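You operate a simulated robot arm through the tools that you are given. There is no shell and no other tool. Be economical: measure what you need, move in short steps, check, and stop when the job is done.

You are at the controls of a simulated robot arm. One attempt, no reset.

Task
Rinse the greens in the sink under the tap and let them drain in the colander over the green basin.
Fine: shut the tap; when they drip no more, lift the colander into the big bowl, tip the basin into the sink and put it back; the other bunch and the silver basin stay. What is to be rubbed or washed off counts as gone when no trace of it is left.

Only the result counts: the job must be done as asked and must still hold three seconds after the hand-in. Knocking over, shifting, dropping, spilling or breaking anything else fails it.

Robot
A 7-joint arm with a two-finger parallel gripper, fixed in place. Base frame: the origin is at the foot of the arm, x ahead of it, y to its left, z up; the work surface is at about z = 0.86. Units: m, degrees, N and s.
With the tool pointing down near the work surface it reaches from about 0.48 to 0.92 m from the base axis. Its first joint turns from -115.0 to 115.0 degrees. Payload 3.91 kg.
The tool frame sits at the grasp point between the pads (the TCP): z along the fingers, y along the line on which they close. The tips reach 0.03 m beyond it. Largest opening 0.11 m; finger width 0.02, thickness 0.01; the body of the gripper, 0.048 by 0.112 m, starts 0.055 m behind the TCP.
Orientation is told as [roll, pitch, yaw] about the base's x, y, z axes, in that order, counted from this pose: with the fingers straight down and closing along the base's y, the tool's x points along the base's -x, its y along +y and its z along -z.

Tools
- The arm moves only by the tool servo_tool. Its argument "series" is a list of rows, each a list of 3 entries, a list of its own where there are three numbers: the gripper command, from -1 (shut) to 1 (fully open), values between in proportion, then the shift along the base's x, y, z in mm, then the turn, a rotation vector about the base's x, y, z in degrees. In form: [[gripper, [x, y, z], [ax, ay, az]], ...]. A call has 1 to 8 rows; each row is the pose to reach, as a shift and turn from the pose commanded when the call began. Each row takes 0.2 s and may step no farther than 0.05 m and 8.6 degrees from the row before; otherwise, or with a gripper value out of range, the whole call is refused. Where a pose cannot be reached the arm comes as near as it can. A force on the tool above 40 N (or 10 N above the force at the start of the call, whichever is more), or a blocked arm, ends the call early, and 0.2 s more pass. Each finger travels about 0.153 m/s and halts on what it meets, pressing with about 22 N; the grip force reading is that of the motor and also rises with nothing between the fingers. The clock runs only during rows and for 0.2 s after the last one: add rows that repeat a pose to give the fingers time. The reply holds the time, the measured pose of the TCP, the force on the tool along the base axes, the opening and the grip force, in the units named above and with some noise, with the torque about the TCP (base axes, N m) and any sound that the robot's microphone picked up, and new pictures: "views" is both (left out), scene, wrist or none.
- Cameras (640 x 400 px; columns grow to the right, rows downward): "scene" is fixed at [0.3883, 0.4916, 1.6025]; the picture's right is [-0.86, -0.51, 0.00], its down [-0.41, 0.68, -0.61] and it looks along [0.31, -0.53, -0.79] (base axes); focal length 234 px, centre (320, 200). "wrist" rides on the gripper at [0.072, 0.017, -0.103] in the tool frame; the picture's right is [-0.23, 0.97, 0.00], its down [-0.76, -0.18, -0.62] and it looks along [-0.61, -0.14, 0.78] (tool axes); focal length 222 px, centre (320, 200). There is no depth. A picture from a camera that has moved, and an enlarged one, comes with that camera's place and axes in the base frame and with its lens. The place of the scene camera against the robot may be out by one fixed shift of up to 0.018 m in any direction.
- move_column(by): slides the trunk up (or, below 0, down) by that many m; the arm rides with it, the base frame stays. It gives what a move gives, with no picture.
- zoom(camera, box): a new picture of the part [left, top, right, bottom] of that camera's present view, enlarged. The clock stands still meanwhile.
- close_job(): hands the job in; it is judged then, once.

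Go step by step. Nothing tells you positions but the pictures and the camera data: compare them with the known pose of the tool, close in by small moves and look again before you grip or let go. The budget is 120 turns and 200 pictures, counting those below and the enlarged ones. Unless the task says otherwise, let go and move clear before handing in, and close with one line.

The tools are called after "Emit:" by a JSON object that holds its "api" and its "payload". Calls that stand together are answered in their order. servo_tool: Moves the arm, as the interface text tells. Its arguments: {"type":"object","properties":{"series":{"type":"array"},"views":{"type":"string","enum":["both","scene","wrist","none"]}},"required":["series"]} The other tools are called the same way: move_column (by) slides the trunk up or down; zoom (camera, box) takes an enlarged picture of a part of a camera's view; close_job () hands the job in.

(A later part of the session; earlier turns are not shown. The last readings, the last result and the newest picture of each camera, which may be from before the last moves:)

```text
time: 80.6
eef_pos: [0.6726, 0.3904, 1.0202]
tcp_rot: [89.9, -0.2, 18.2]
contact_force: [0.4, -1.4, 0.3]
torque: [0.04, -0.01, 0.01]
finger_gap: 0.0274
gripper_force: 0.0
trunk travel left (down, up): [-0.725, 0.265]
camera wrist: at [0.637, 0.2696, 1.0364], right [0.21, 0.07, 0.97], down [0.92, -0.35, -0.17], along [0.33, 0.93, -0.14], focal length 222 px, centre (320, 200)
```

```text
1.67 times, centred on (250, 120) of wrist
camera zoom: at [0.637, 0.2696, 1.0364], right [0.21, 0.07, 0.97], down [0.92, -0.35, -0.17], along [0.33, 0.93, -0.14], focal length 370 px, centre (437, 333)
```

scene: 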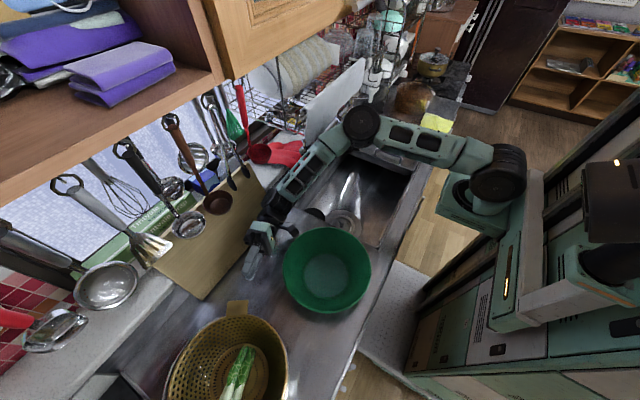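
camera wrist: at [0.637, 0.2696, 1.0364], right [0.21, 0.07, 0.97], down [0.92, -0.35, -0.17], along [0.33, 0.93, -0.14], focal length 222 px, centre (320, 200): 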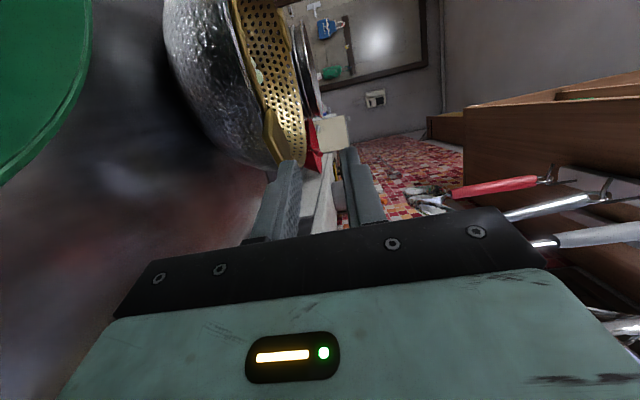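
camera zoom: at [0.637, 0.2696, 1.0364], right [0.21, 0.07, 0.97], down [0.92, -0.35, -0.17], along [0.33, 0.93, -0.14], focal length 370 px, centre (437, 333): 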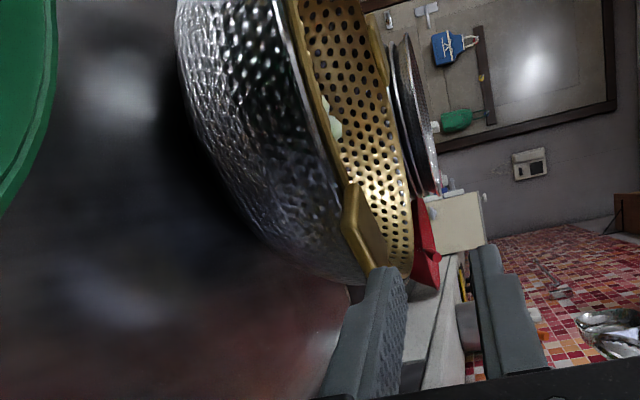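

The colander with the greens sits well in the bowl. Next is the basin: I raise, return the hand upright above the sink side, and test whether a roll of -90° is reachable for tipping there.

Emit:
{"api": "servo_tool", "payload": {"series": [[-0.5, [-5, -30, 30], [0, 0, -4]], [-0.5, [-20, -65, 60], [0, 0, -8]], [-0.5, [-40, -100, 90], [0, 0, -12]], [-0.5, [-60, -135, 115], [0, 0, -16]], [-0.5, [-80, -170, 140], [0, 0, -18]], [-0.5, [-100, -205, 160], [0, 0, -18]], [-0.5, [-120, -245, 170], [0, 0, -18]], [-0.5, [-140, -285, 180], [0, 0, -18]]], "views": "none"}}

Emit:
{"api": "servo_tool", "payload": {"series": [[-0.5, [0, 0, 0], [-8.5, 0, 0]], [-0.5, [0, 0, 0], [-17, 0, 0]], [-0.5, [0, 0, 0], [-25.5, 0, 0]], [-0.5, [0, 0, 0], [-34, 0, 0]], [-0.5, [0, 0, 0], [-42.5, 0, 0]], [-0.5, [0, 0, 0], [-51, 0, 0]], [-0.5, [0, 0, 0], [-59.5, 0, 0]], [-0.5, [0, 0, 0], [-68, 0, 0]]], "views": "none"}}

Emit:
{"api": "servo_tool", "payload": {"series": [[-0.5, [0, -10, 0], [-8.5, 0, 0]], [-0.5, [0, -20, 0], [-17, 0, 0]], [-0.5, [0, -40, 0], [-25.5, 0, 0]], [-0.5, [0, -60, 0], [-34, 0, 0]], [-0.5, [0, -80, 0], [-42.5, 0, 0]], [-0.5, [0, -100, 0], [-51, 0, 0]], [-0.5, [0, -120, 0], [-59.5, 0, 0]], [-0.5, [0, -140, 0], [-68, 0, 0]]], "views": "none"}}

Emit:
{"api": "servo_tool", "payload": {"series": [[-0.5, [0, -10, -10], [-8.5, 0, 0]], [-0.5, [0, -20, -20], [-17, 0, 0]], [-0.5, [0, -20, -40], [-25.5, 0, 0]], [-0.5, [0, -20, -60], [-34, 0, 0]], [-0.5, [0, -20, -70], [-42.5, 0, 0]]]}}

```text
refused: row 3 steps farther than a row can; nothing moved
```

```text
time: 82.4
eef_pos: [0.6732, 0.3873, 1.017]
tcp_rot: [22.9, 16.8, 7.0]
contact_force: [0.3, -0.7, -0.5]
torque: [0.03, 0.02, -0.02]
finger_gap: 0.0275
gripper_force: 0.1
trunk travel left (down, up): [-0.725, 0.265]
```

```text
time: 84.2
eef_pos: [0.6671, 0.2634, 1.0155]
tcp_rot: [-38.6, 14.1, -11.1]
contact_force: [-0.5, 0.3, -0.3]
torque: [0.0, -0.02, 0.01]
finger_gap: 0.0273
gripper_force: 0.1
out of reach, approached as far as the arm can: row 7, 8
trunk travel left (down, up): [-0.725, 0.265]
```

```text
time: 85.4
eef_pos: [0.6207, 0.1819, 1.0128]
tcp_rot: [-69.7, 5.7, -16.6]
contact_force: [0.6, -0.9, 0.8]
torque: [0.05, -0.01, 0.0]
finger_gap: 0.0276
gripper_force: 0.1
out of reach, approached as far as the arm can: row 1, 2, 3, 4, 5
trunk travel left (down, up): [-0.725, 0.265]
camera wrist: at [0.5843, 0.3015, 1.0387], right [0.23, 0.28, -0.93], down [0.91, 0.27, 0.31], along [0.34, -0.92, -0.2], focal length 222 px, centre (320, 200)
```

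scene: 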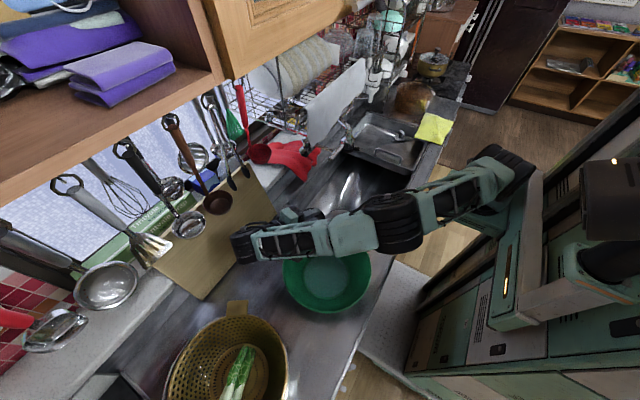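
wrist: 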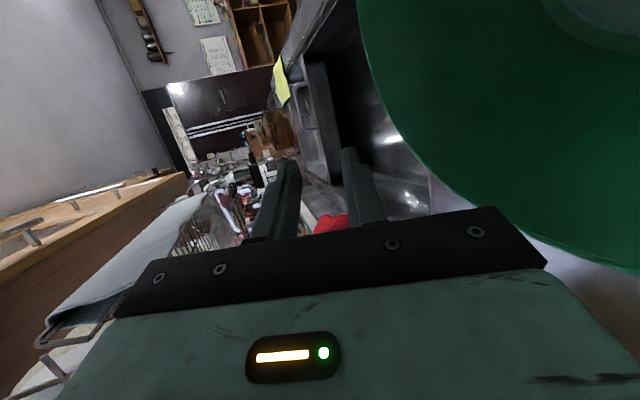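

The first call was refused and the later ones ran at a low height; by the readings and picture nothing was touched. I raise the arm first, one call at a time.

Emit:
{"api": "servo_tool", "payload": {"series": [[-0.5, [0, 0, 30], [0, 0, 0]], [-0.5, [0, 0, 70], [0, 0, 0]], [-0.5, [0, 0, 110], [0, 0, 0]], [-0.5, [0, 0, 150], [0, 0, 0]], [-0.5, [0, 0, 180], [0, 0, 0]]]}}

Emit:
{"api": "zoom", "payload": {"camera": "scene", "box": [130, 200, 450, 400]}}

```text
time: 86.6
eef_pos: [0.5838, 0.1842, 1.1623]
tcp_rot: [-72.2, 4.3, -10.0]
contact_force: [-0.6, -0.2, -0.3]
torque: [0.03, -0.02, 0.03]
finger_gap: 0.0275
gripper_force: 0.1
out of reach, approached as far as the arm can: row 1, 2, 3, 4, 5
trunk travel left (down, up): [-0.725, 0.265]
camera wrist: at [0.5324, 0.2983, 1.1823], right [0.21, 0.26, -0.94], down [0.87, 0.39, 0.3], along [0.45, -0.88, -0.15], focal length 222 px, centre (320, 200)
```

scene: 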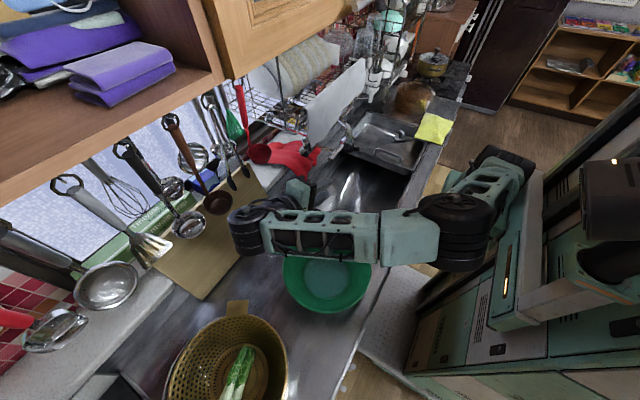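
wrist: 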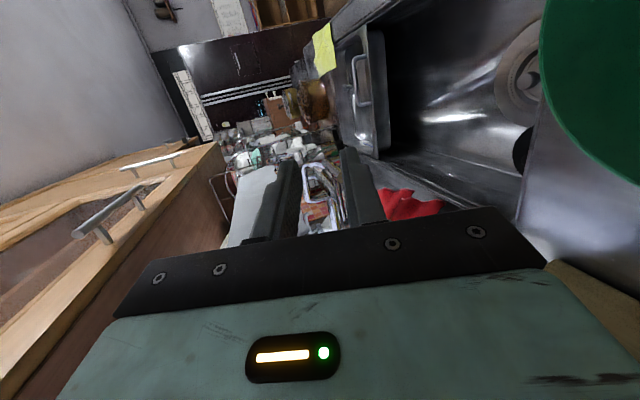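

```text
2.00 times, centred on (290, 300) of scene
camera zoom: at [0.3883, 0.4916, 1.6025], right [-0.86, -0.51, 0.0], down [-0.41, 0.68, -0.61], along [0.31, -0.53, -0.79], focal length 468 px, centre (380, 0)
```

zoom: 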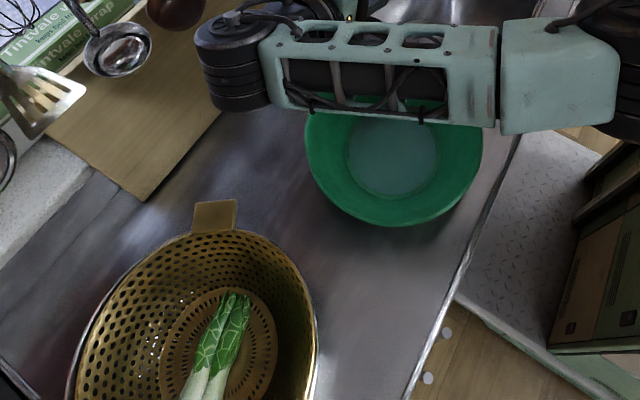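

Roll -90° is at the limit here, but +90° was easy earlier. So I'll grip the basin's rim on the side facing the bowl and robot (azimuth ~115°), leaning outward to match the wall slope, and later roll forward to pour. First I turn the hand to that pose.

Emit:
{"api": "servo_tool", "payload": {"series": [[-0.5, [-10, 10, 15], [7.9, -1.4, 0]], [-0.5, [-20, 25, 30], [15.8, -2.8, 0]], [-0.5, [-35, 45, 40], [23.7, -4.2, 0]], [-0.5, [-50, 65, 40], [31.6, -5.6, 0]], [0, [-65, 85, 40], [39.4, -6.9, 0]], [0.3, [-75, 105, 40], [39.4, -6.9, 0]]], "views": "none"}}

```text
time: 88.0
eef_pos: [0.5138, 0.2866, 1.1982]
tcp_rot: [-32.8, 3.3, -7.7]
contact_force: [-0.6, 0.4, 0.3]
torque: [0.01, 0.01, -0.03]
finger_gap: 0.0714
gripper_force: 0.1
trunk travel left (down, up): [-0.725, 0.265]
```

Emit:
{"api": "servo_tool", "payload": {"series": [[0.3, [-12, 20, 0], [0, 0, 8.2]], [0.3, [-24, 45, 0], [0, 0, 16.4]], [0.3, [-36, 70, -15], [0, 0, 24.6]], [0.3, [-45, 90, -35], [0, 0, 32.8]], [0.3, [-45, 95, -60], [0, 0, 32.8]], [0.3, [-45, 95, -60], [0, 0, 32.8]]]}}

Emit:
{"api": "zoom", "payload": {"camera": "scene", "box": [200, 180, 440, 330]}}

```text
time: 89.4
eef_pos: [0.4813, 0.3744, 1.1388]
tcp_rot: [-32.3, 3.4, 23.7]
contact_force: [0.1, 0.2, -0.3]
torque: [0.03, -0.04, 0.01]
finger_gap: 0.0715
gripper_force: 0.1
trunk travel left (down, up): [-0.725, 0.265]
camera wrist: at [0.3929, 0.4121, 1.2206], right [-0.15, 0.83, -0.53], down [0.66, 0.49, 0.58], along [0.74, -0.26, -0.62], focal length 222 px, centre (320, 200)
```

scene: 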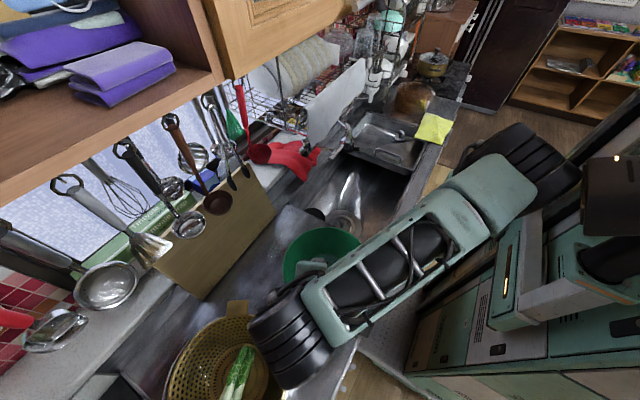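
wrist: 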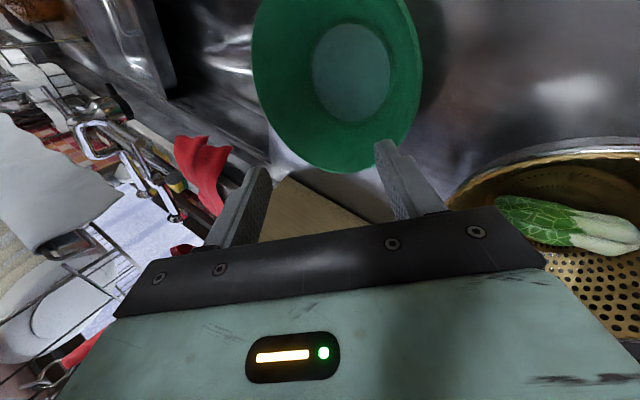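

```text
2.67 times, centred on (320, 255) of scene
camera zoom: at [0.3883, 0.4916, 1.6025], right [-0.86, -0.51, 0.0], down [-0.41, 0.68, -0.61], along [0.31, -0.53, -0.79], focal length 624 px, centre (320, 53)
```

zoom: 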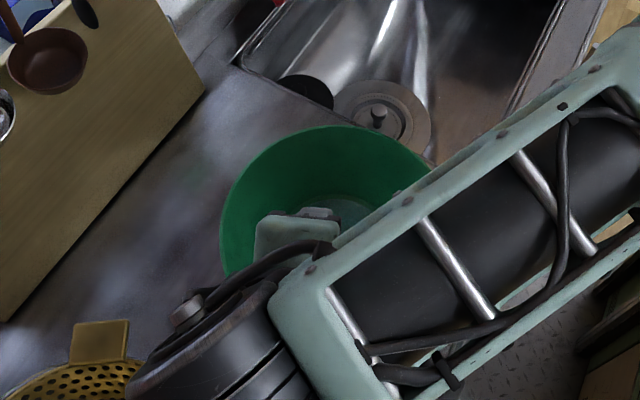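

The basin rim fits centre (0.52, 0.262), radius 0.128, z ≈ 0.94. I line up outside the rim at azimuth 118°, ready to push in along the wall.

Emit:
{"api": "servo_tool", "payload": {"series": [[0.1, [-12, 10, -30], [0.5, -1, 1.4]], [0, [-24, 20, -60], [1, -2, 2.8]], [0, [-36, 30, -90], [1.5, -3.1, 4.3]], [0, [-44, 39, -115], [1.5, -3.1, 4.3]], [0, [-44, 39, -129], [1.5, -3.1, 4.3]], [0, [-44, 39, -129], [1.5, -3.1, 4.3]]]}}

Emit:
{"api": "zoom", "payload": {"camera": "scene", "box": [160, 200, 400, 400]}}

```text
time: 90.8
eef_pos: [0.4225, 0.4221, 1.0126]
tcp_rot: [-32.2, -0.2, 29.8]
contact_force: [0.6, -0.8, -0.1]
torque: [0.01, 0.0, 0.04]
finger_gap: 0.055
gripper_force: 0.0
trunk travel left (down, up): [-0.725, 0.265]
camera wrist: at [0.3251, 0.4466, 1.09], right [-0.21, 0.83, -0.52], down [0.57, 0.54, 0.62], along [0.8, -0.16, -0.58], focal length 222 px, centre (320, 200)
```

scene: 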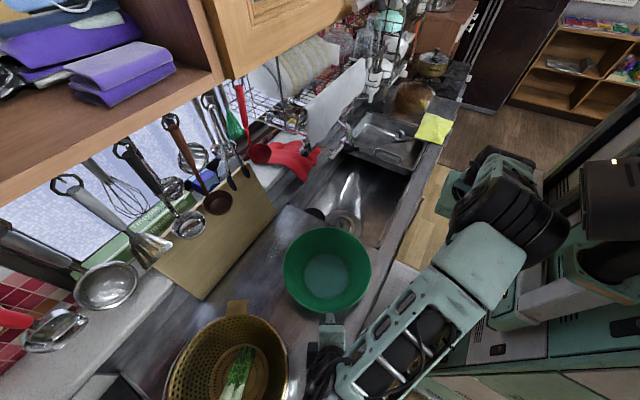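
wrist: 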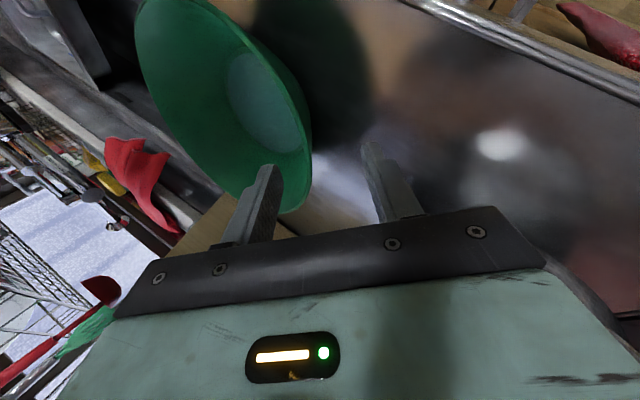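

```text
2.00 times, centred on (280, 300) of scene
camera zoom: at [0.3883, 0.4916, 1.6025], right [-0.86, -0.51, 0.0], down [-0.41, 0.68, -0.61], along [0.31, -0.53, -0.79], focal length 468 px, centre (400, 0)
```

zoom: 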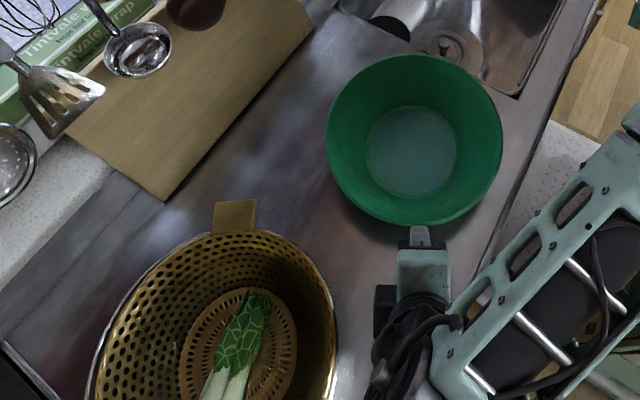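

Emit:
{"api": "servo_tool", "payload": {"series": [[0, [12, -12, 0], [0, 0, 0]], [0, [20, -26, -25], [0, 0, 0]], [0, [25, -35, -42], [0, 0, 0]]]}}

Emit:
{"api": "zoom", "payload": {"camera": "wrist", "box": [160, 80, 480, 280]}}

Emit:
{"api": "zoom", "payload": {"camera": "scene", "box": [260, 210, 420, 330]}}

```text
time: 91.6
eef_pos: [0.4463, 0.3865, 0.9707]
tcp_rot: [-32.2, -0.2, 29.8]
contact_force: [-0.4, 0.5, 0.0]
torque: [0.01, -0.02, 0.0]
finger_gap: 0.0549
gripper_force: 0.0
trunk travel left (down, up): [-0.725, 0.265]
camera wrist: at [0.3501, 0.4111, 1.0476], right [-0.21, 0.83, -0.52], down [0.57, 0.54, 0.62], along [0.8, -0.16, -0.58], focal length 222 px, centre (320, 200)
```

scene: 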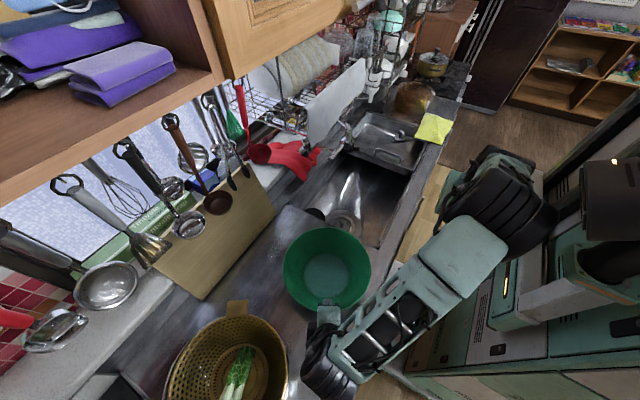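
wrist: 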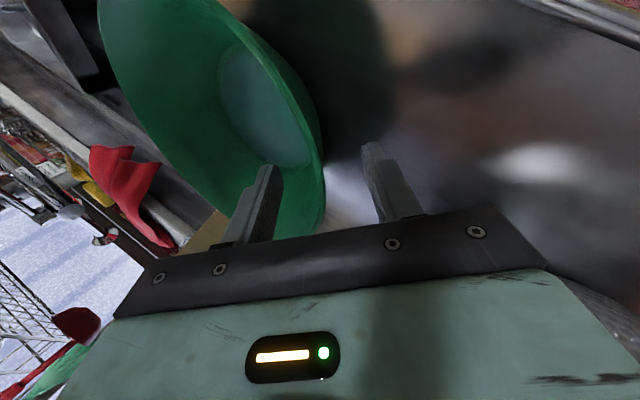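

```text
2.00 times, centred on (320, 180) of wrist
camera zoom: at [0.3501, 0.4111, 1.0476], right [-0.21, 0.83, -0.52], down [0.57, 0.54, 0.62], along [0.8, -0.16, -0.58], focal length 444 px, centre (320, 240)
```

zoom: 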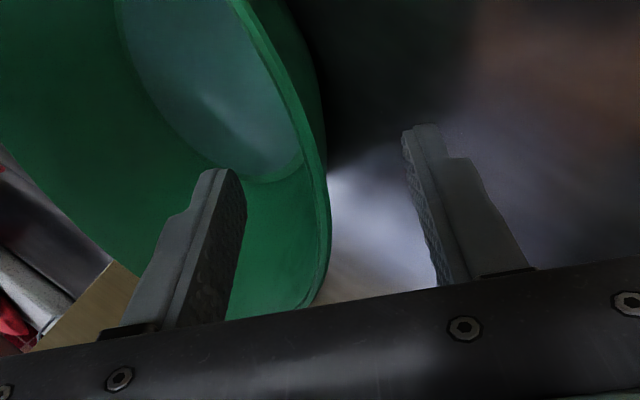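

```text
3.33 times, centred on (340, 270) of scene
camera zoom: at [0.3883, 0.4916, 1.6025], right [-0.86, -0.51, 0.0], down [-0.41, 0.68, -0.61], along [0.31, -0.53, -0.79], focal length 780 px, centre (253, -33)
```

zoom: 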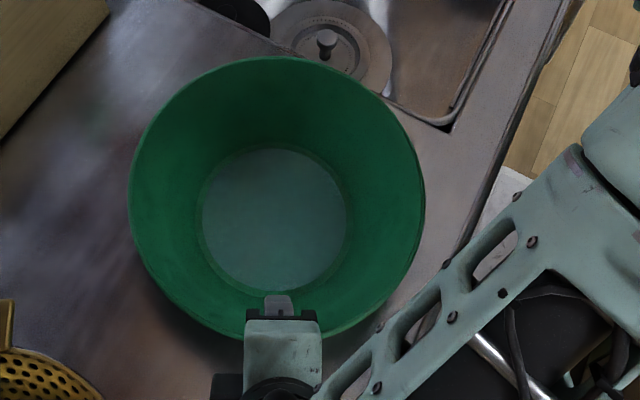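

The rim is entering between the fingers. I go in further and close.

Emit:
{"api": "servo_tool", "payload": {"series": [[0, [6, -9, -18], [0, 0, 0]], [0, [12, -18, -37], [0, 0, 0]], [0, [12, -18, -37], [0, 0, 0]]], "views": "wrist"}}

Emit:
{"api": "zoom", "payload": {"camera": "wrist", "box": [160, 80, 480, 280]}}

```text
time: 92.4
eef_pos: [0.458, 0.3686, 0.933]
tcp_rot: [-32.3, -0.2, 29.8]
contact_force: [0.0, 0.8, 0.1]
torque: [-0.02, -0.02, 0.0]
finger_gap: 0.0548
gripper_force: 0.1
trunk travel left (down, up): [-0.725, 0.265]
camera wrist: at [0.3617, 0.3935, 1.0106], right [-0.21, 0.83, -0.52], down [0.57, 0.54, 0.62], along [0.79, -0.16, -0.58], focal length 222 px, centre (320, 200)
```

wrist: 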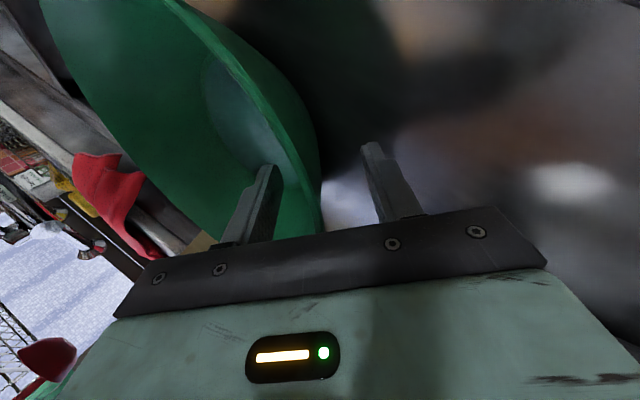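

```text
2.00 times, centred on (320, 180) of wrist
camera zoom: at [0.3617, 0.3935, 1.0106], right [-0.21, 0.83, -0.52], down [0.57, 0.54, 0.62], along [0.79, -0.16, -0.58], focal length 444 px, centre (320, 240)
```

zoom: 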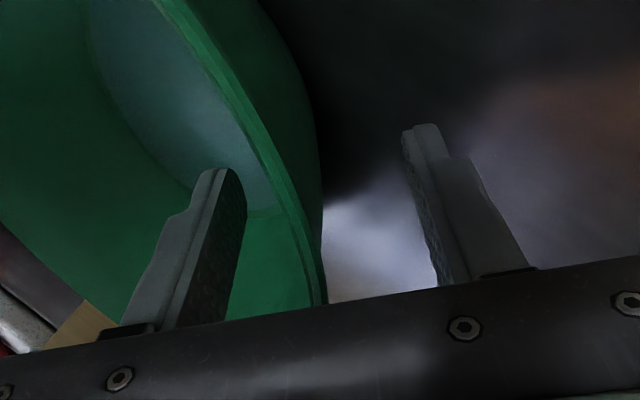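

Emit:
{"api": "servo_tool", "payload": {"series": [[-0.5, [0, 0, 0], [0, 0, 0]], [-1, [0, 0, 0], [0, 0, 0]], [-1, [0, 0, 0], [0, 0, 0]], [-1, [0, 0, 0], [0, 0, 0]]]}}

Emit:
{"api": "zoom", "payload": {"camera": "wrist", "box": [160, 80, 480, 280]}}

Emit:
{"api": "zoom", "payload": {"camera": "scene", "box": [260, 210, 420, 330]}}

```text
time: 93.4
eef_pos: [0.4583, 0.3696, 0.9341]
tcp_rot: [-32.3, -0.3, 29.8]
contact_force: [3.2, -1.4, 18.3]
torque: [-0.52, -1.21, 0.06]
finger_gap: 0.0067
gripper_force: 21.9
trunk travel left (down, up): [-0.725, 0.265]
camera wrist: at [0.3617, 0.3936, 1.0117], right [-0.21, 0.83, -0.52], down [0.57, 0.53, 0.63], along [0.8, -0.16, -0.58], focal length 222 px, centre (320, 200)
```

scene: 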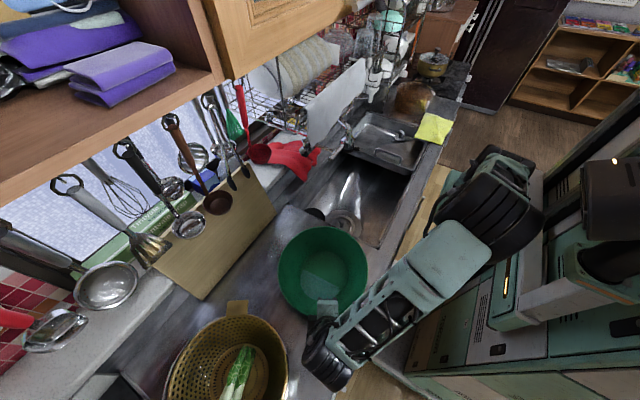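
wrist: 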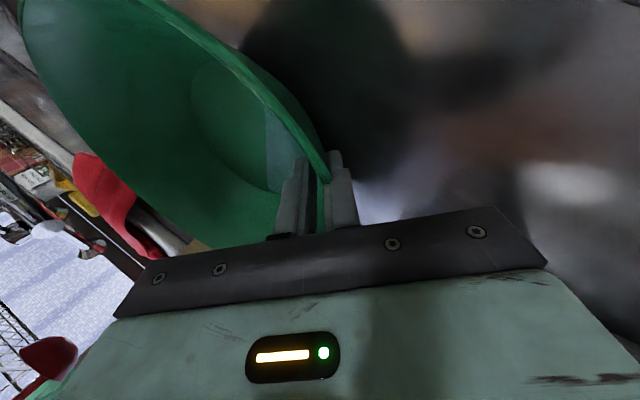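

```text
2.00 times, centred on (320, 180) of wrist
camera zoom: at [0.3617, 0.3936, 1.0117], right [-0.21, 0.83, -0.52], down [0.57, 0.53, 0.63], along [0.8, -0.16, -0.58], focal length 444 px, centre (320, 240)
```

zoom: 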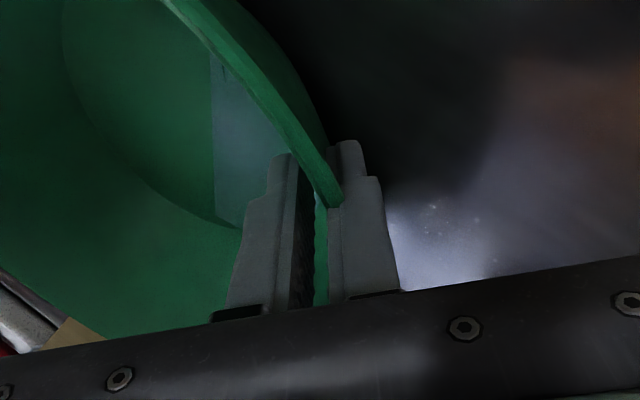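

```text
3.33 times, centred on (340, 270) of scene
camera zoom: at [0.3883, 0.4916, 1.6025], right [-0.86, -0.51, 0.0], down [-0.41, 0.68, -0.61], along [0.31, -0.53, -0.79], focal length 780 px, centre (253, -33)
```

zoom: 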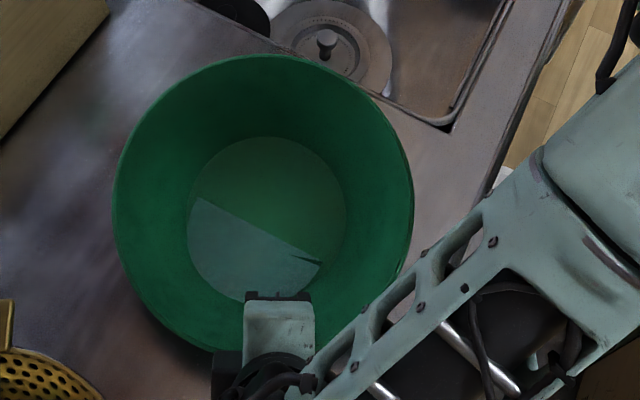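

Gripping has tilted the basin a bit (water gathered on the grip side), because the wall is steeper than my fingers' slant. I lift slightly and roll the hand to level it.

Emit:
{"api": "servo_tool", "payload": {"series": [[-1, [0, 0, 5], [0, 0, 0]], [-1, [0, 0, 12], [2.6, 1.5, 0]], [-1, [0, 0, 20], [5.2, 3, 0]], [-1, [0, 0, 25], [7, 4, 0]], [-1, [0, 0, 25], [7, 4, 0]]]}}

Emit:
{"api": "zoom", "payload": {"camera": "scene", "box": [260, 210, 420, 330]}}

```text
time: 94.6
eef_pos: [0.4584, 0.3699, 0.9594]
tcp_rot: [-24.1, -0.1, 29.7]
contact_force: [-0.7, -0.5, 2.9]
torque: [-0.49, -0.54, -0.17]
finger_gap: 0.0029
gripper_force: 21.7
trunk travel left (down, up): [-0.725, 0.265]
camera wrist: at [0.3678, 0.3838, 1.0453], right [-0.24, 0.88, -0.4], down [0.61, 0.46, 0.64], along [0.75, -0.09, -0.65], focal length 222 px, centre (320, 200)
```

scene: 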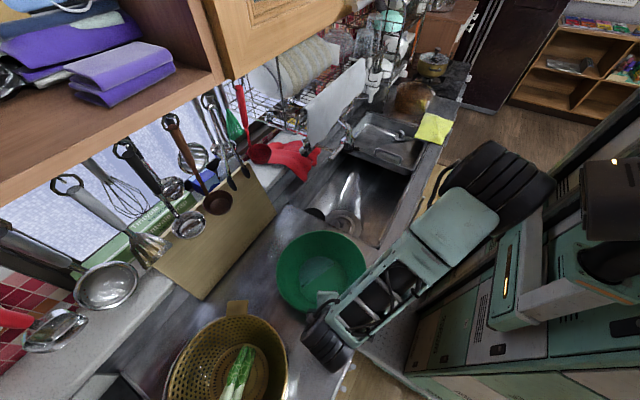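
wrist: 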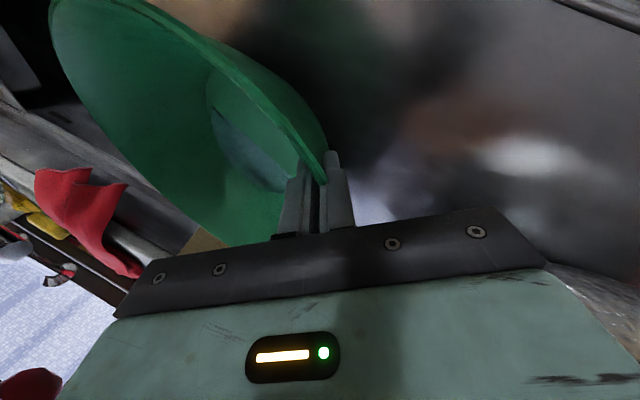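

```text
3.33 times, centred on (340, 270) of scene
camera zoom: at [0.3883, 0.4916, 1.6025], right [-0.86, -0.51, 0.0], down [-0.41, 0.68, -0.61], along [0.31, -0.53, -0.79], focal length 780 px, centre (253, -33)
```

zoom: 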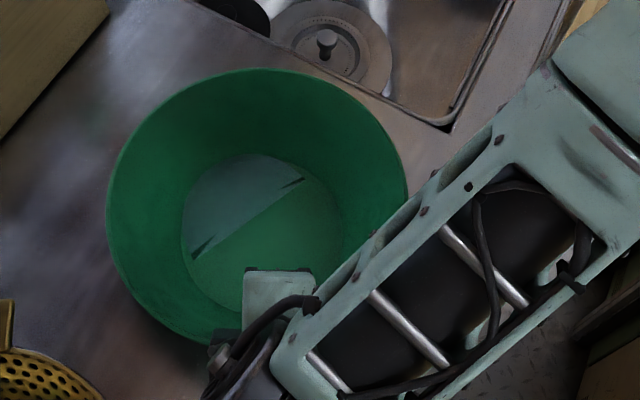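

Emit:
{"api": "servo_tool", "payload": {"series": [[-1, [0, 0, 10], [-1, -1, 0]], [-1, [0, 0, 25], [-2, -2, 0]], [-1, [0, 0, 40], [-2, -3, 0]], [-1, [0, 0, 40], [-2, -3, 0]]]}}

Emit:
{"api": "zoom", "payload": {"camera": "scene", "box": [260, 210, 420, 330]}}

```text
time: 95.6
eef_pos: [0.4582, 0.3691, 0.9997]
tcp_rot: [-27.4, -1.7, 29.8]
contact_force: [0.0, -0.3, -1.4]
torque: [0.12, 0.1, -0.02]
finger_gap: 0.0025
gripper_force: 21.9
trunk travel left (down, up): [-0.725, 0.265]
camera wrist: at [0.3637, 0.3862, 1.0798], right [-0.22, 0.87, -0.44], down [0.58, 0.48, 0.66], along [0.78, -0.11, -0.61], focal length 222 px, centre (320, 200)
```

scene: 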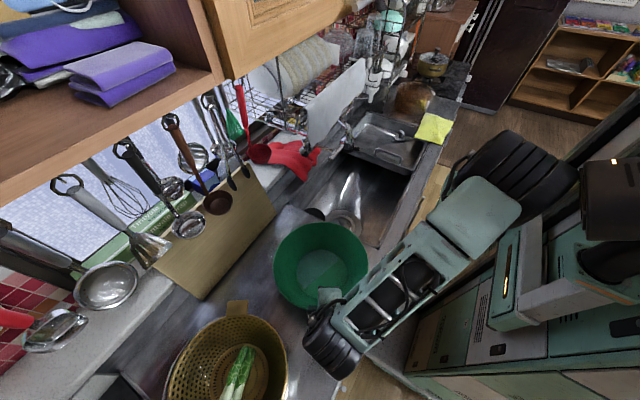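
wrist: 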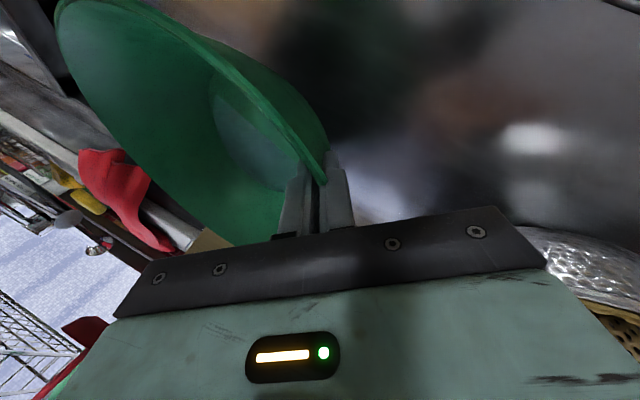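

```text
3.33 times, centred on (340, 270) of scene
camera zoom: at [0.3883, 0.4916, 1.6025], right [-0.86, -0.51, 0.0], down [-0.41, 0.68, -0.61], along [0.31, -0.53, -0.79], focal length 780 px, centre (253, -33)
```

zoom: 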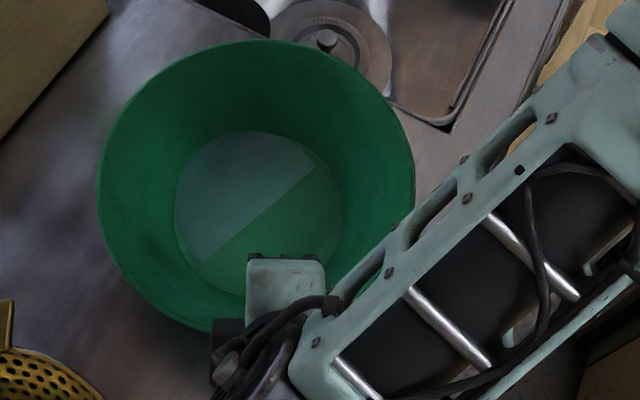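

The basin is up with the water safely inside. I raise it and carry it towards the sink, turning the yaw back to 0.

Emit:
{"api": "servo_tool", "payload": {"series": [[-1, [0, 0, 40], [0, -2, 0]], [-1, [3, -10, 80], [0, -3, 0]], [-1, [6, -25, 115], [0, -3, -4]], [-1, [9, -45, 145], [0, -3, -9]], [-1, [12, -75, 155], [0, -3, -14]], [-1, [15, -110, 155], [0, -3, -19]], [-1, [18, -145, 155], [0, -3, -24]], [-1, [20, -180, 155], [0, -3, -29]]]}}

Emit:
{"api": "zoom", "payload": {"camera": "scene", "box": [240, 100, 440, 280]}}

```text
time: 97.4
eef_pos: [0.4791, 0.189, 1.1532]
tcp_rot: [-28.1, -4.6, 0.8]
contact_force: [-0.5, 0.7, -1.0]
torque: [0.13, 0.01, -0.01]
finger_gap: 0.0028
gripper_force: 22.3
trunk travel left (down, up): [-0.725, 0.265]
camera wrist: at [0.4006, 0.2518, 1.2296], right [0.25, 0.86, -0.44], down [0.71, 0.15, 0.69], along [0.66, -0.48, -0.57], focal length 222 px, centre (320, 200)
```

scene: 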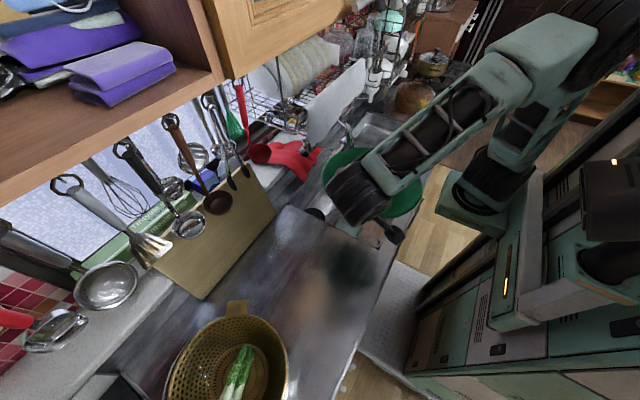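
wrist: 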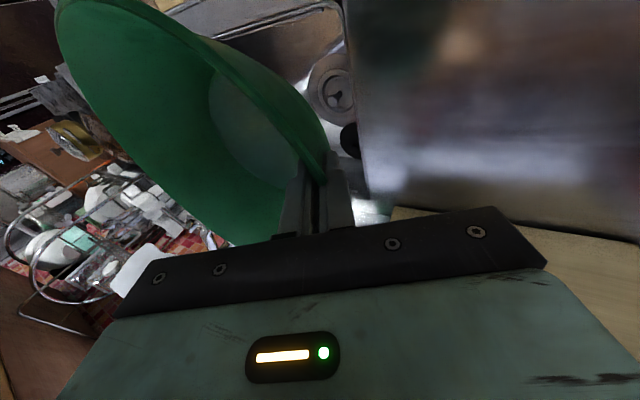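

```text
2.22 times, centred on (340, 190) of scene
camera zoom: at [0.3883, 0.4916, 1.6025], right [-0.86, -0.51, 0.0], down [-0.41, 0.68, -0.61], along [0.31, -0.53, -0.79], focal length 520 px, centre (276, 222)
```

zoom: 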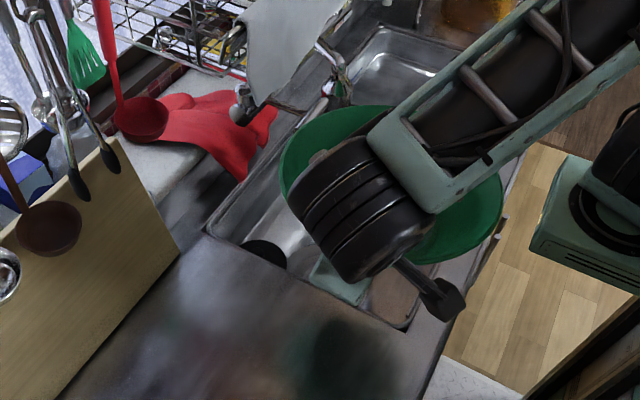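

The basin hangs at the sink's edge. I move it over the sink and start rolling to pour.

Emit:
{"api": "servo_tool", "payload": {"series": [[-1, [3, -40, 0], [0, 0, 0]], [-1, [6, -80, 0], [8, 0, 0]], [-1, [9, -110, 0], [16, 0, 0]], [-1, [12, -135, 0], [24, 0, 0]], [-1, [15, -150, 0], [32, 0, 0]], [-1, [15, -160, 0], [40, 0, 0]], [-1, [15, -165, 0], [48, 0, 0]]]}}

Emit:
{"api": "zoom", "payload": {"camera": "scene", "box": [260, 100, 440, 230]}}

```text
time: 99.0
eef_pos: [0.4936, 0.0238, 1.1533]
tcp_rot: [20.0, -3.7, -2.8]
contact_force: [0.3, -0.2, -1.6]
torque: [0.07, 0.0, -0.01]
finger_gap: 0.0027
gripper_force: 22.1
trunk travel left (down, up): [-0.725, 0.265]
camera wrist: at [0.4148, 0.0089, 1.2506], right [0.25, 0.9, 0.35], down [0.71, -0.42, 0.57], along [0.66, 0.1, -0.74], focal length 222 px, centre (320, 200)
```

scene: 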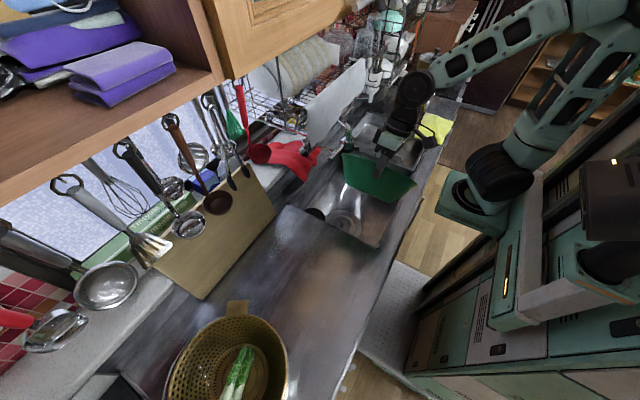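
wrist: 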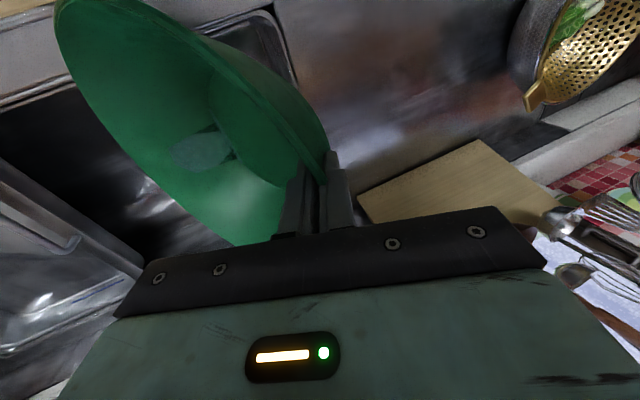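

```text
3.08 times, centred on (350, 165) of scene
camera zoom: at [0.3883, 0.4916, 1.6025], right [-0.86, -0.51, 0.0], down [-0.41, 0.68, -0.61], along [0.31, -0.53, -0.79], focal length 720 px, centre (228, 308)
```

zoom: 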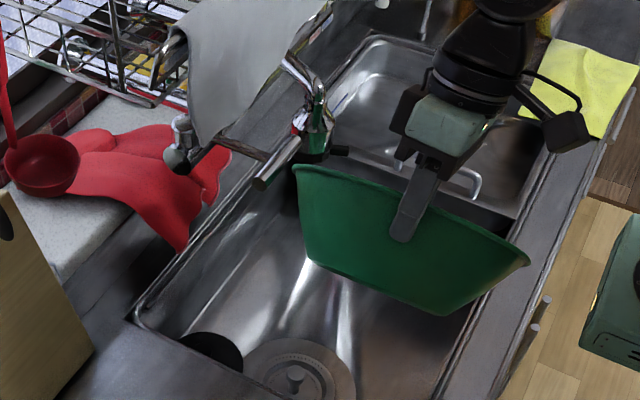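

Still no water out; the lip points into the sink, well short of the silver basin. I continue rolling.

Emit:
{"api": "servo_tool", "payload": {"series": [[-1, [-5, 0, 0], [8, 0, 0]], [-1, [-10, -5, 0], [16, 0, 0]], [-1, [-14, -15, 0], [24, 0, 0]], [-1, [-14, -25, 0], [32, 0, 0]], [-1, [-14, -40, 0], [40, 0, 0]], [-1, [-14, -55, 0], [48, 0, 0]], [-1, [-14, -65, 0], [56, 0, 0]], [-1, [-14, -75, 0], [64, 0, 0]]]}}

Emit:
{"api": "zoom", "payload": {"camera": "scene", "box": [260, 100, 440, 230]}}

```text
time: 100.8
eef_pos: [0.4822, -0.0523, 1.1545]
tcp_rot: [83.9, 0.8, -4.6]
contact_force: [-0.3, -0.5, -1.3]
torque: [-0.13, 0.03, -0.01]
finger_gap: 0.0026
gripper_force: 22.0
out of reach, approached as far as the arm can: row 4, 5, 6, 7
trunk travel left (down, up): [-0.725, 0.265]
camera wrist: at [0.4033, -0.1466, 1.1825], right [0.25, 0.08, 0.96], down [0.71, -0.7, -0.12], along [0.66, 0.71, -0.23], focal length 222 px, centre (320, 200)
```

scene: 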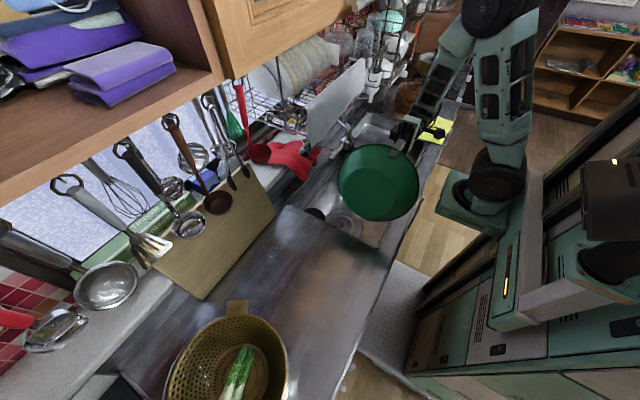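
wrist: 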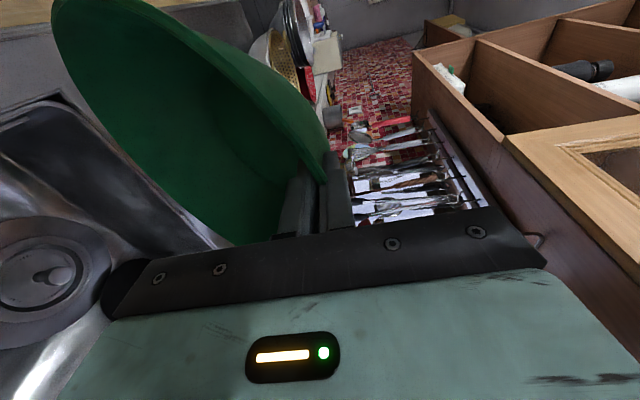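

```text
3.08 times, centred on (350, 165) of scene
camera zoom: at [0.3883, 0.4916, 1.6025], right [-0.86, -0.51, 0.0], down [-0.41, 0.68, -0.61], along [0.31, -0.53, -0.79], focal length 720 px, centre (228, 308)
```

zoom: 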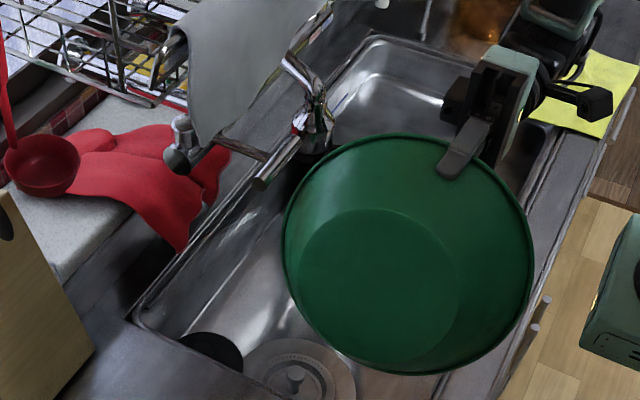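

The basin is past vertical and empty. I hold it a moment further inside the sink for the last drops.

Emit:
{"api": "servo_tool", "payload": {"series": [[-1, [0, -25, 0], [0, 0, 0]], [-1, [0, -25, 0], [0, 0, 0]], [-1, [0, -25, 0], [0, 0, 0]], [-1, [0, -25, 0], [0, 0, 0]], [-1, [0, -25, 0], [0, 0, 0]], [-1, [0, -25, 0], [0, 0, 0]], [-1, [0, -25, 0], [0, 0, 0]], [-1, [0, -25, 0], [0, 0, 0]]], "views": "scene"}}

Emit:
{"api": "zoom", "payload": {"camera": "scene", "box": [260, 100, 440, 230]}}

Emit:
{"api": "zoom", "payload": {"camera": "wrist", "box": [40, 0, 360, 240]}}

```text
time: 102.6
eef_pos: [0.4799, -0.0763, 1.1546]
tcp_rot: [83.8, 0.9, -4.8]
contact_force: [-0.3, -0.2, -0.9]
torque: [-0.07, 0.01, 0.03]
finger_gap: 0.0029
gripper_force: 22.1
trunk travel left (down, up): [-0.725, 0.265]
```

scene: 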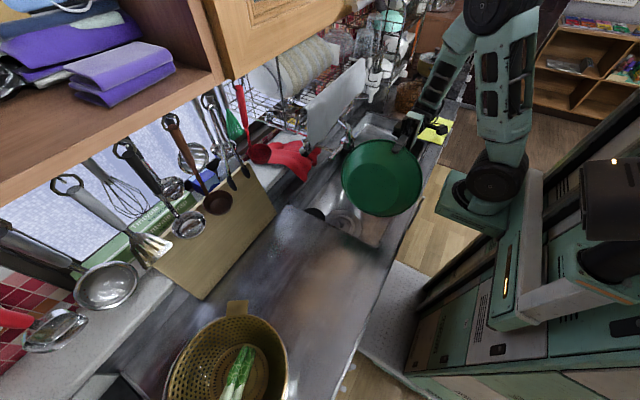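

```text
3.08 times, centred on (350, 165) of scene
camera zoom: at [0.3883, 0.4916, 1.6025], right [-0.86, -0.51, 0.0], down [-0.41, 0.68, -0.61], along [0.31, -0.53, -0.79], focal length 720 px, centre (228, 308)
```

zoom: 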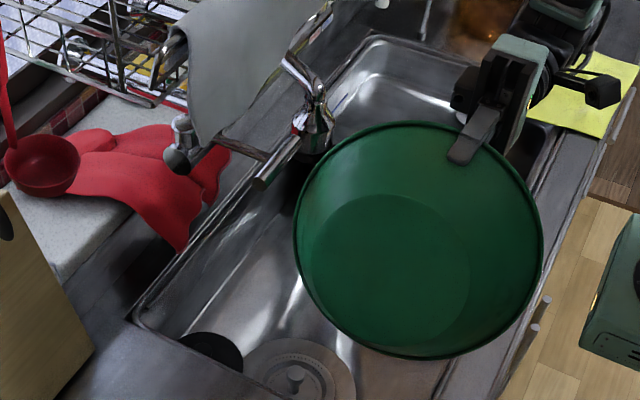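

```text
1.67 times, centred on (200, 120) of wrist
camera zoom: at [0.4014, -0.1707, 1.1821], right [0.25, 0.09, 0.96], down [0.71, -0.7, -0.12], along [0.66, 0.71, -0.23], focal length 370 px, centre (520, 333)
```

zoom: 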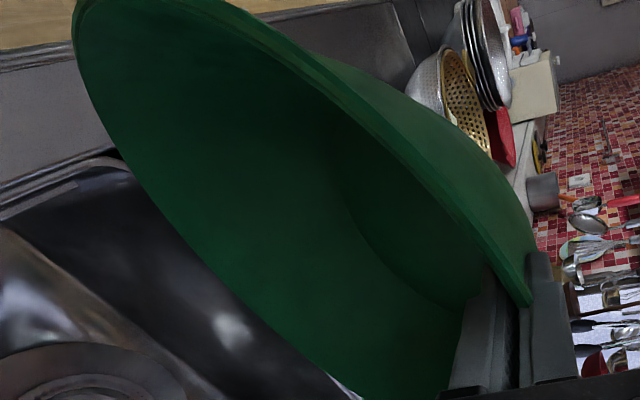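

The basin is empty. I roll it back upright.

Emit:
{"api": "servo_tool", "payload": {"series": [[-1, [0, 5, 0], [-8, 0, 0]], [-1, [0, 15, 0], [-16, 0, 0]], [-1, [0, 30, 0], [-24, 0, 0]], [-1, [0, 45, 0], [-32, 0, 0]], [-1, [0, 60, 0], [-40, 0, 0]], [-1, [0, 80, 0], [-48, 0, 0]], [-1, [0, 100, 0], [-56, 0, 0]], [-1, [0, 120, 0], [-64, 0, 0]]], "views": "none"}}

```text
time: 104.4
eef_pos: [0.4809, 0.0442, 1.1539]
tcp_rot: [20.1, -3.8, -2.8]
contact_force: [0.8, -0.3, -1.5]
torque: [0.09, 0.01, 0.01]
finger_gap: 0.0029
gripper_force: 21.5
trunk travel left (down, up): [-0.725, 0.265]
```

Emit:
{"api": "servo_tool", "payload": {"series": [[-1, [0, 20, 0], [-8, 0, 0]], [-1, [0, 42, 0], [-16, 0, 0]], [-1, [0, 65, 0], [-24, 0, 0]], [-1, [0, 90, 0], [-32, 0, 0]], [-1, [0, 115, 0], [-40, 0, 0]], [-1, [0, 145, 0], [-47, 0, 0]]], "views": "none"}}

```text
time: 105.8
eef_pos: [0.4794, 0.1893, 1.1541]
tcp_rot: [-27.3, -4.6, 0.7]
contact_force: [-1.0, -1.0, -0.8]
torque: [0.19, 0.03, -0.01]
finger_gap: 0.0027
gripper_force: 21.9
trunk travel left (down, up): [-0.725, 0.265]
```

Carrying the basin back above its place.

Emit:
{"api": "servo_tool", "payload": {"series": [[-1, [-2, 35, 0], [0, 0, 5]], [-1, [-5, 70, 0], [0, 0, 10]], [-1, [-8, 105, 0], [0, 0, 15]], [-1, [-11, 135, -10], [0, 0, 20]], [-1, [-14, 155, -40], [0, 0, 25]], [-1, [-17, 170, -75], [0, 0, 29]], [-1, [-20, 180, -115], [0, 0, 29]], [-1, [-20, 180, -140], [0, 0, 29]]]}}

Emit:
{"api": "zoom", "payload": {"camera": "scene", "box": [240, 200, 420, 330]}}

Emit:
{"api": "zoom", "payload": {"camera": "wrist", "box": [40, 0, 440, 260]}}

```text
time: 107.6
eef_pos: [0.4598, 0.3688, 1.0145]
tcp_rot: [-27.1, -4.7, 29.8]
contact_force: [0.0, 0.5, -0.4]
torque: [0.13, 0.09, 0.01]
finger_gap: 0.0026
gripper_force: 21.9
trunk travel left (down, up): [-0.725, 0.265]
camera wrist: at [0.3616, 0.3838, 1.0912], right [-0.2, 0.88, -0.43], down [0.55, 0.46, 0.7], along [0.81, -0.09, -0.58], focal length 222 px, centre (320, 200)
```

scene: 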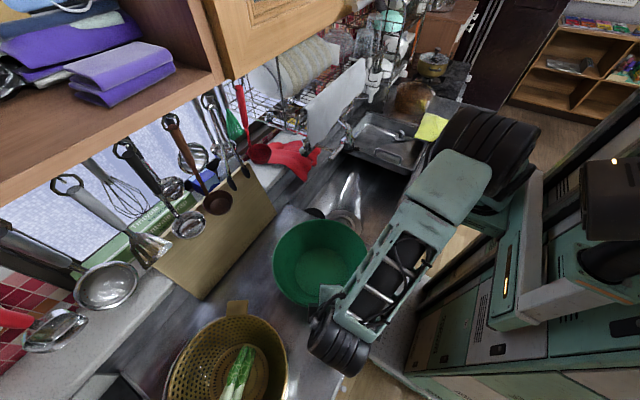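
wrist: 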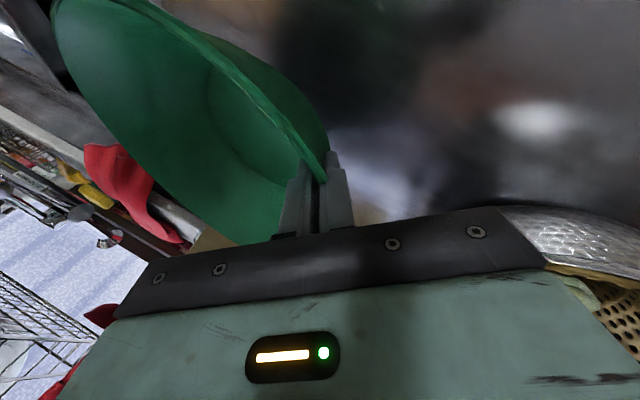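

```text
3.08 times, centred on (330, 265) of scene
camera zoom: at [0.3883, 0.4916, 1.6025], right [-0.86, -0.51, 0.0], down [-0.41, 0.68, -0.61], along [0.31, -0.53, -0.79], focal length 720 px, centre (289, 0)
```

zoom: 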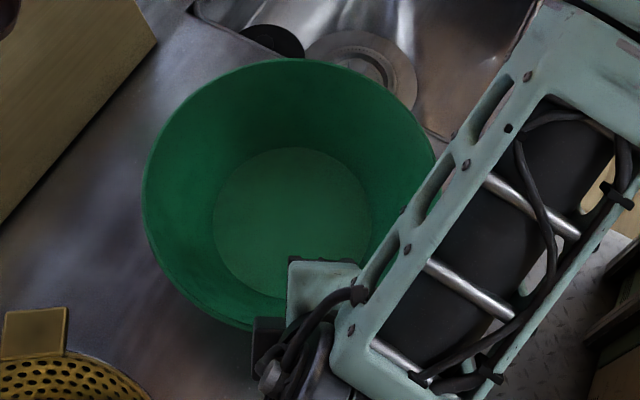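

```text
1.54 times, centred on (240, 130) of wrist
camera zoom: at [0.3616, 0.3838, 1.0912], right [-0.2, 0.88, -0.43], down [0.55, 0.46, 0.7], along [0.81, -0.09, -0.58], focal length 342 px, centre (443, 308)
```

zoom: 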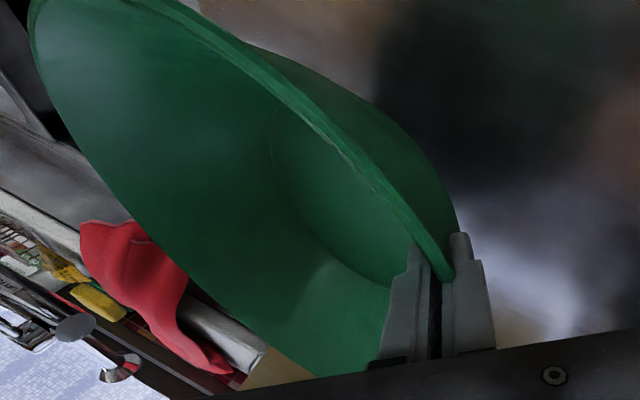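

Emit:
{"api": "servo_tool", "payload": {"series": [[-1, [0, 0, -25], [0, 0, 0]], [-1, [0, 0, -45], [0, 0, 0]], [-1, [0, 0, -60], [0, 0, 0]], [-1, [0, 0, -60], [0, 0, 0]]]}}

Emit:
{"api": "zoom", "payload": {"camera": "scene", "box": [260, 210, 420, 330]}}

```text
time: 108.6
eef_pos: [0.4604, 0.3699, 0.9531]
tcp_rot: [-27.2, -4.6, 29.8]
contact_force: [0.0, -1.0, -0.9]
torque: [0.13, 0.07, 0.01]
finger_gap: 0.0026
gripper_force: 21.6
trunk travel left (down, up): [-0.725, 0.265]
camera wrist: at [0.3614, 0.3846, 1.0311], right [-0.2, 0.88, -0.42], down [0.55, 0.46, 0.7], along [0.81, -0.09, -0.58], focal length 222 px, centre (320, 200)
```

scene: 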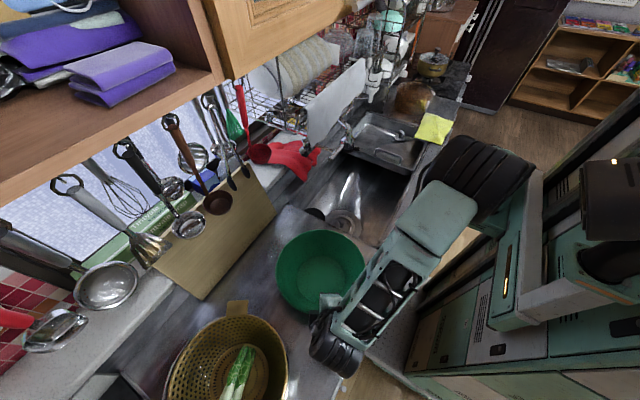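
wrist: 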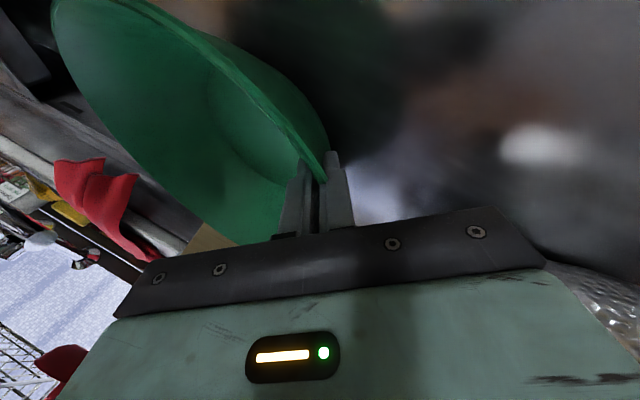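

```text
3.33 times, centred on (340, 270) of scene
camera zoom: at [0.3883, 0.4916, 1.6025], right [-0.86, -0.51, 0.0], down [-0.41, 0.68, -0.61], along [0.31, -0.53, -0.79], focal length 780 px, centre (253, -33)
```

zoom: 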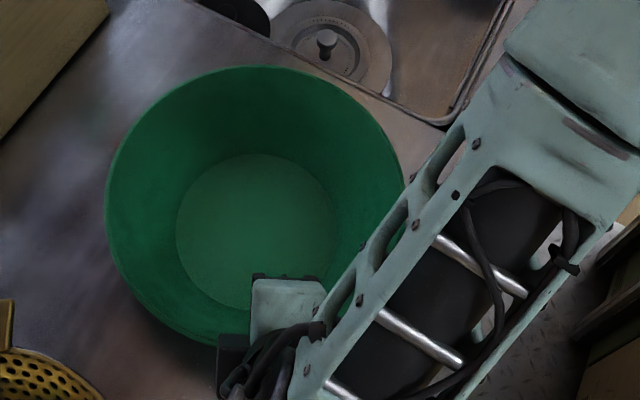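

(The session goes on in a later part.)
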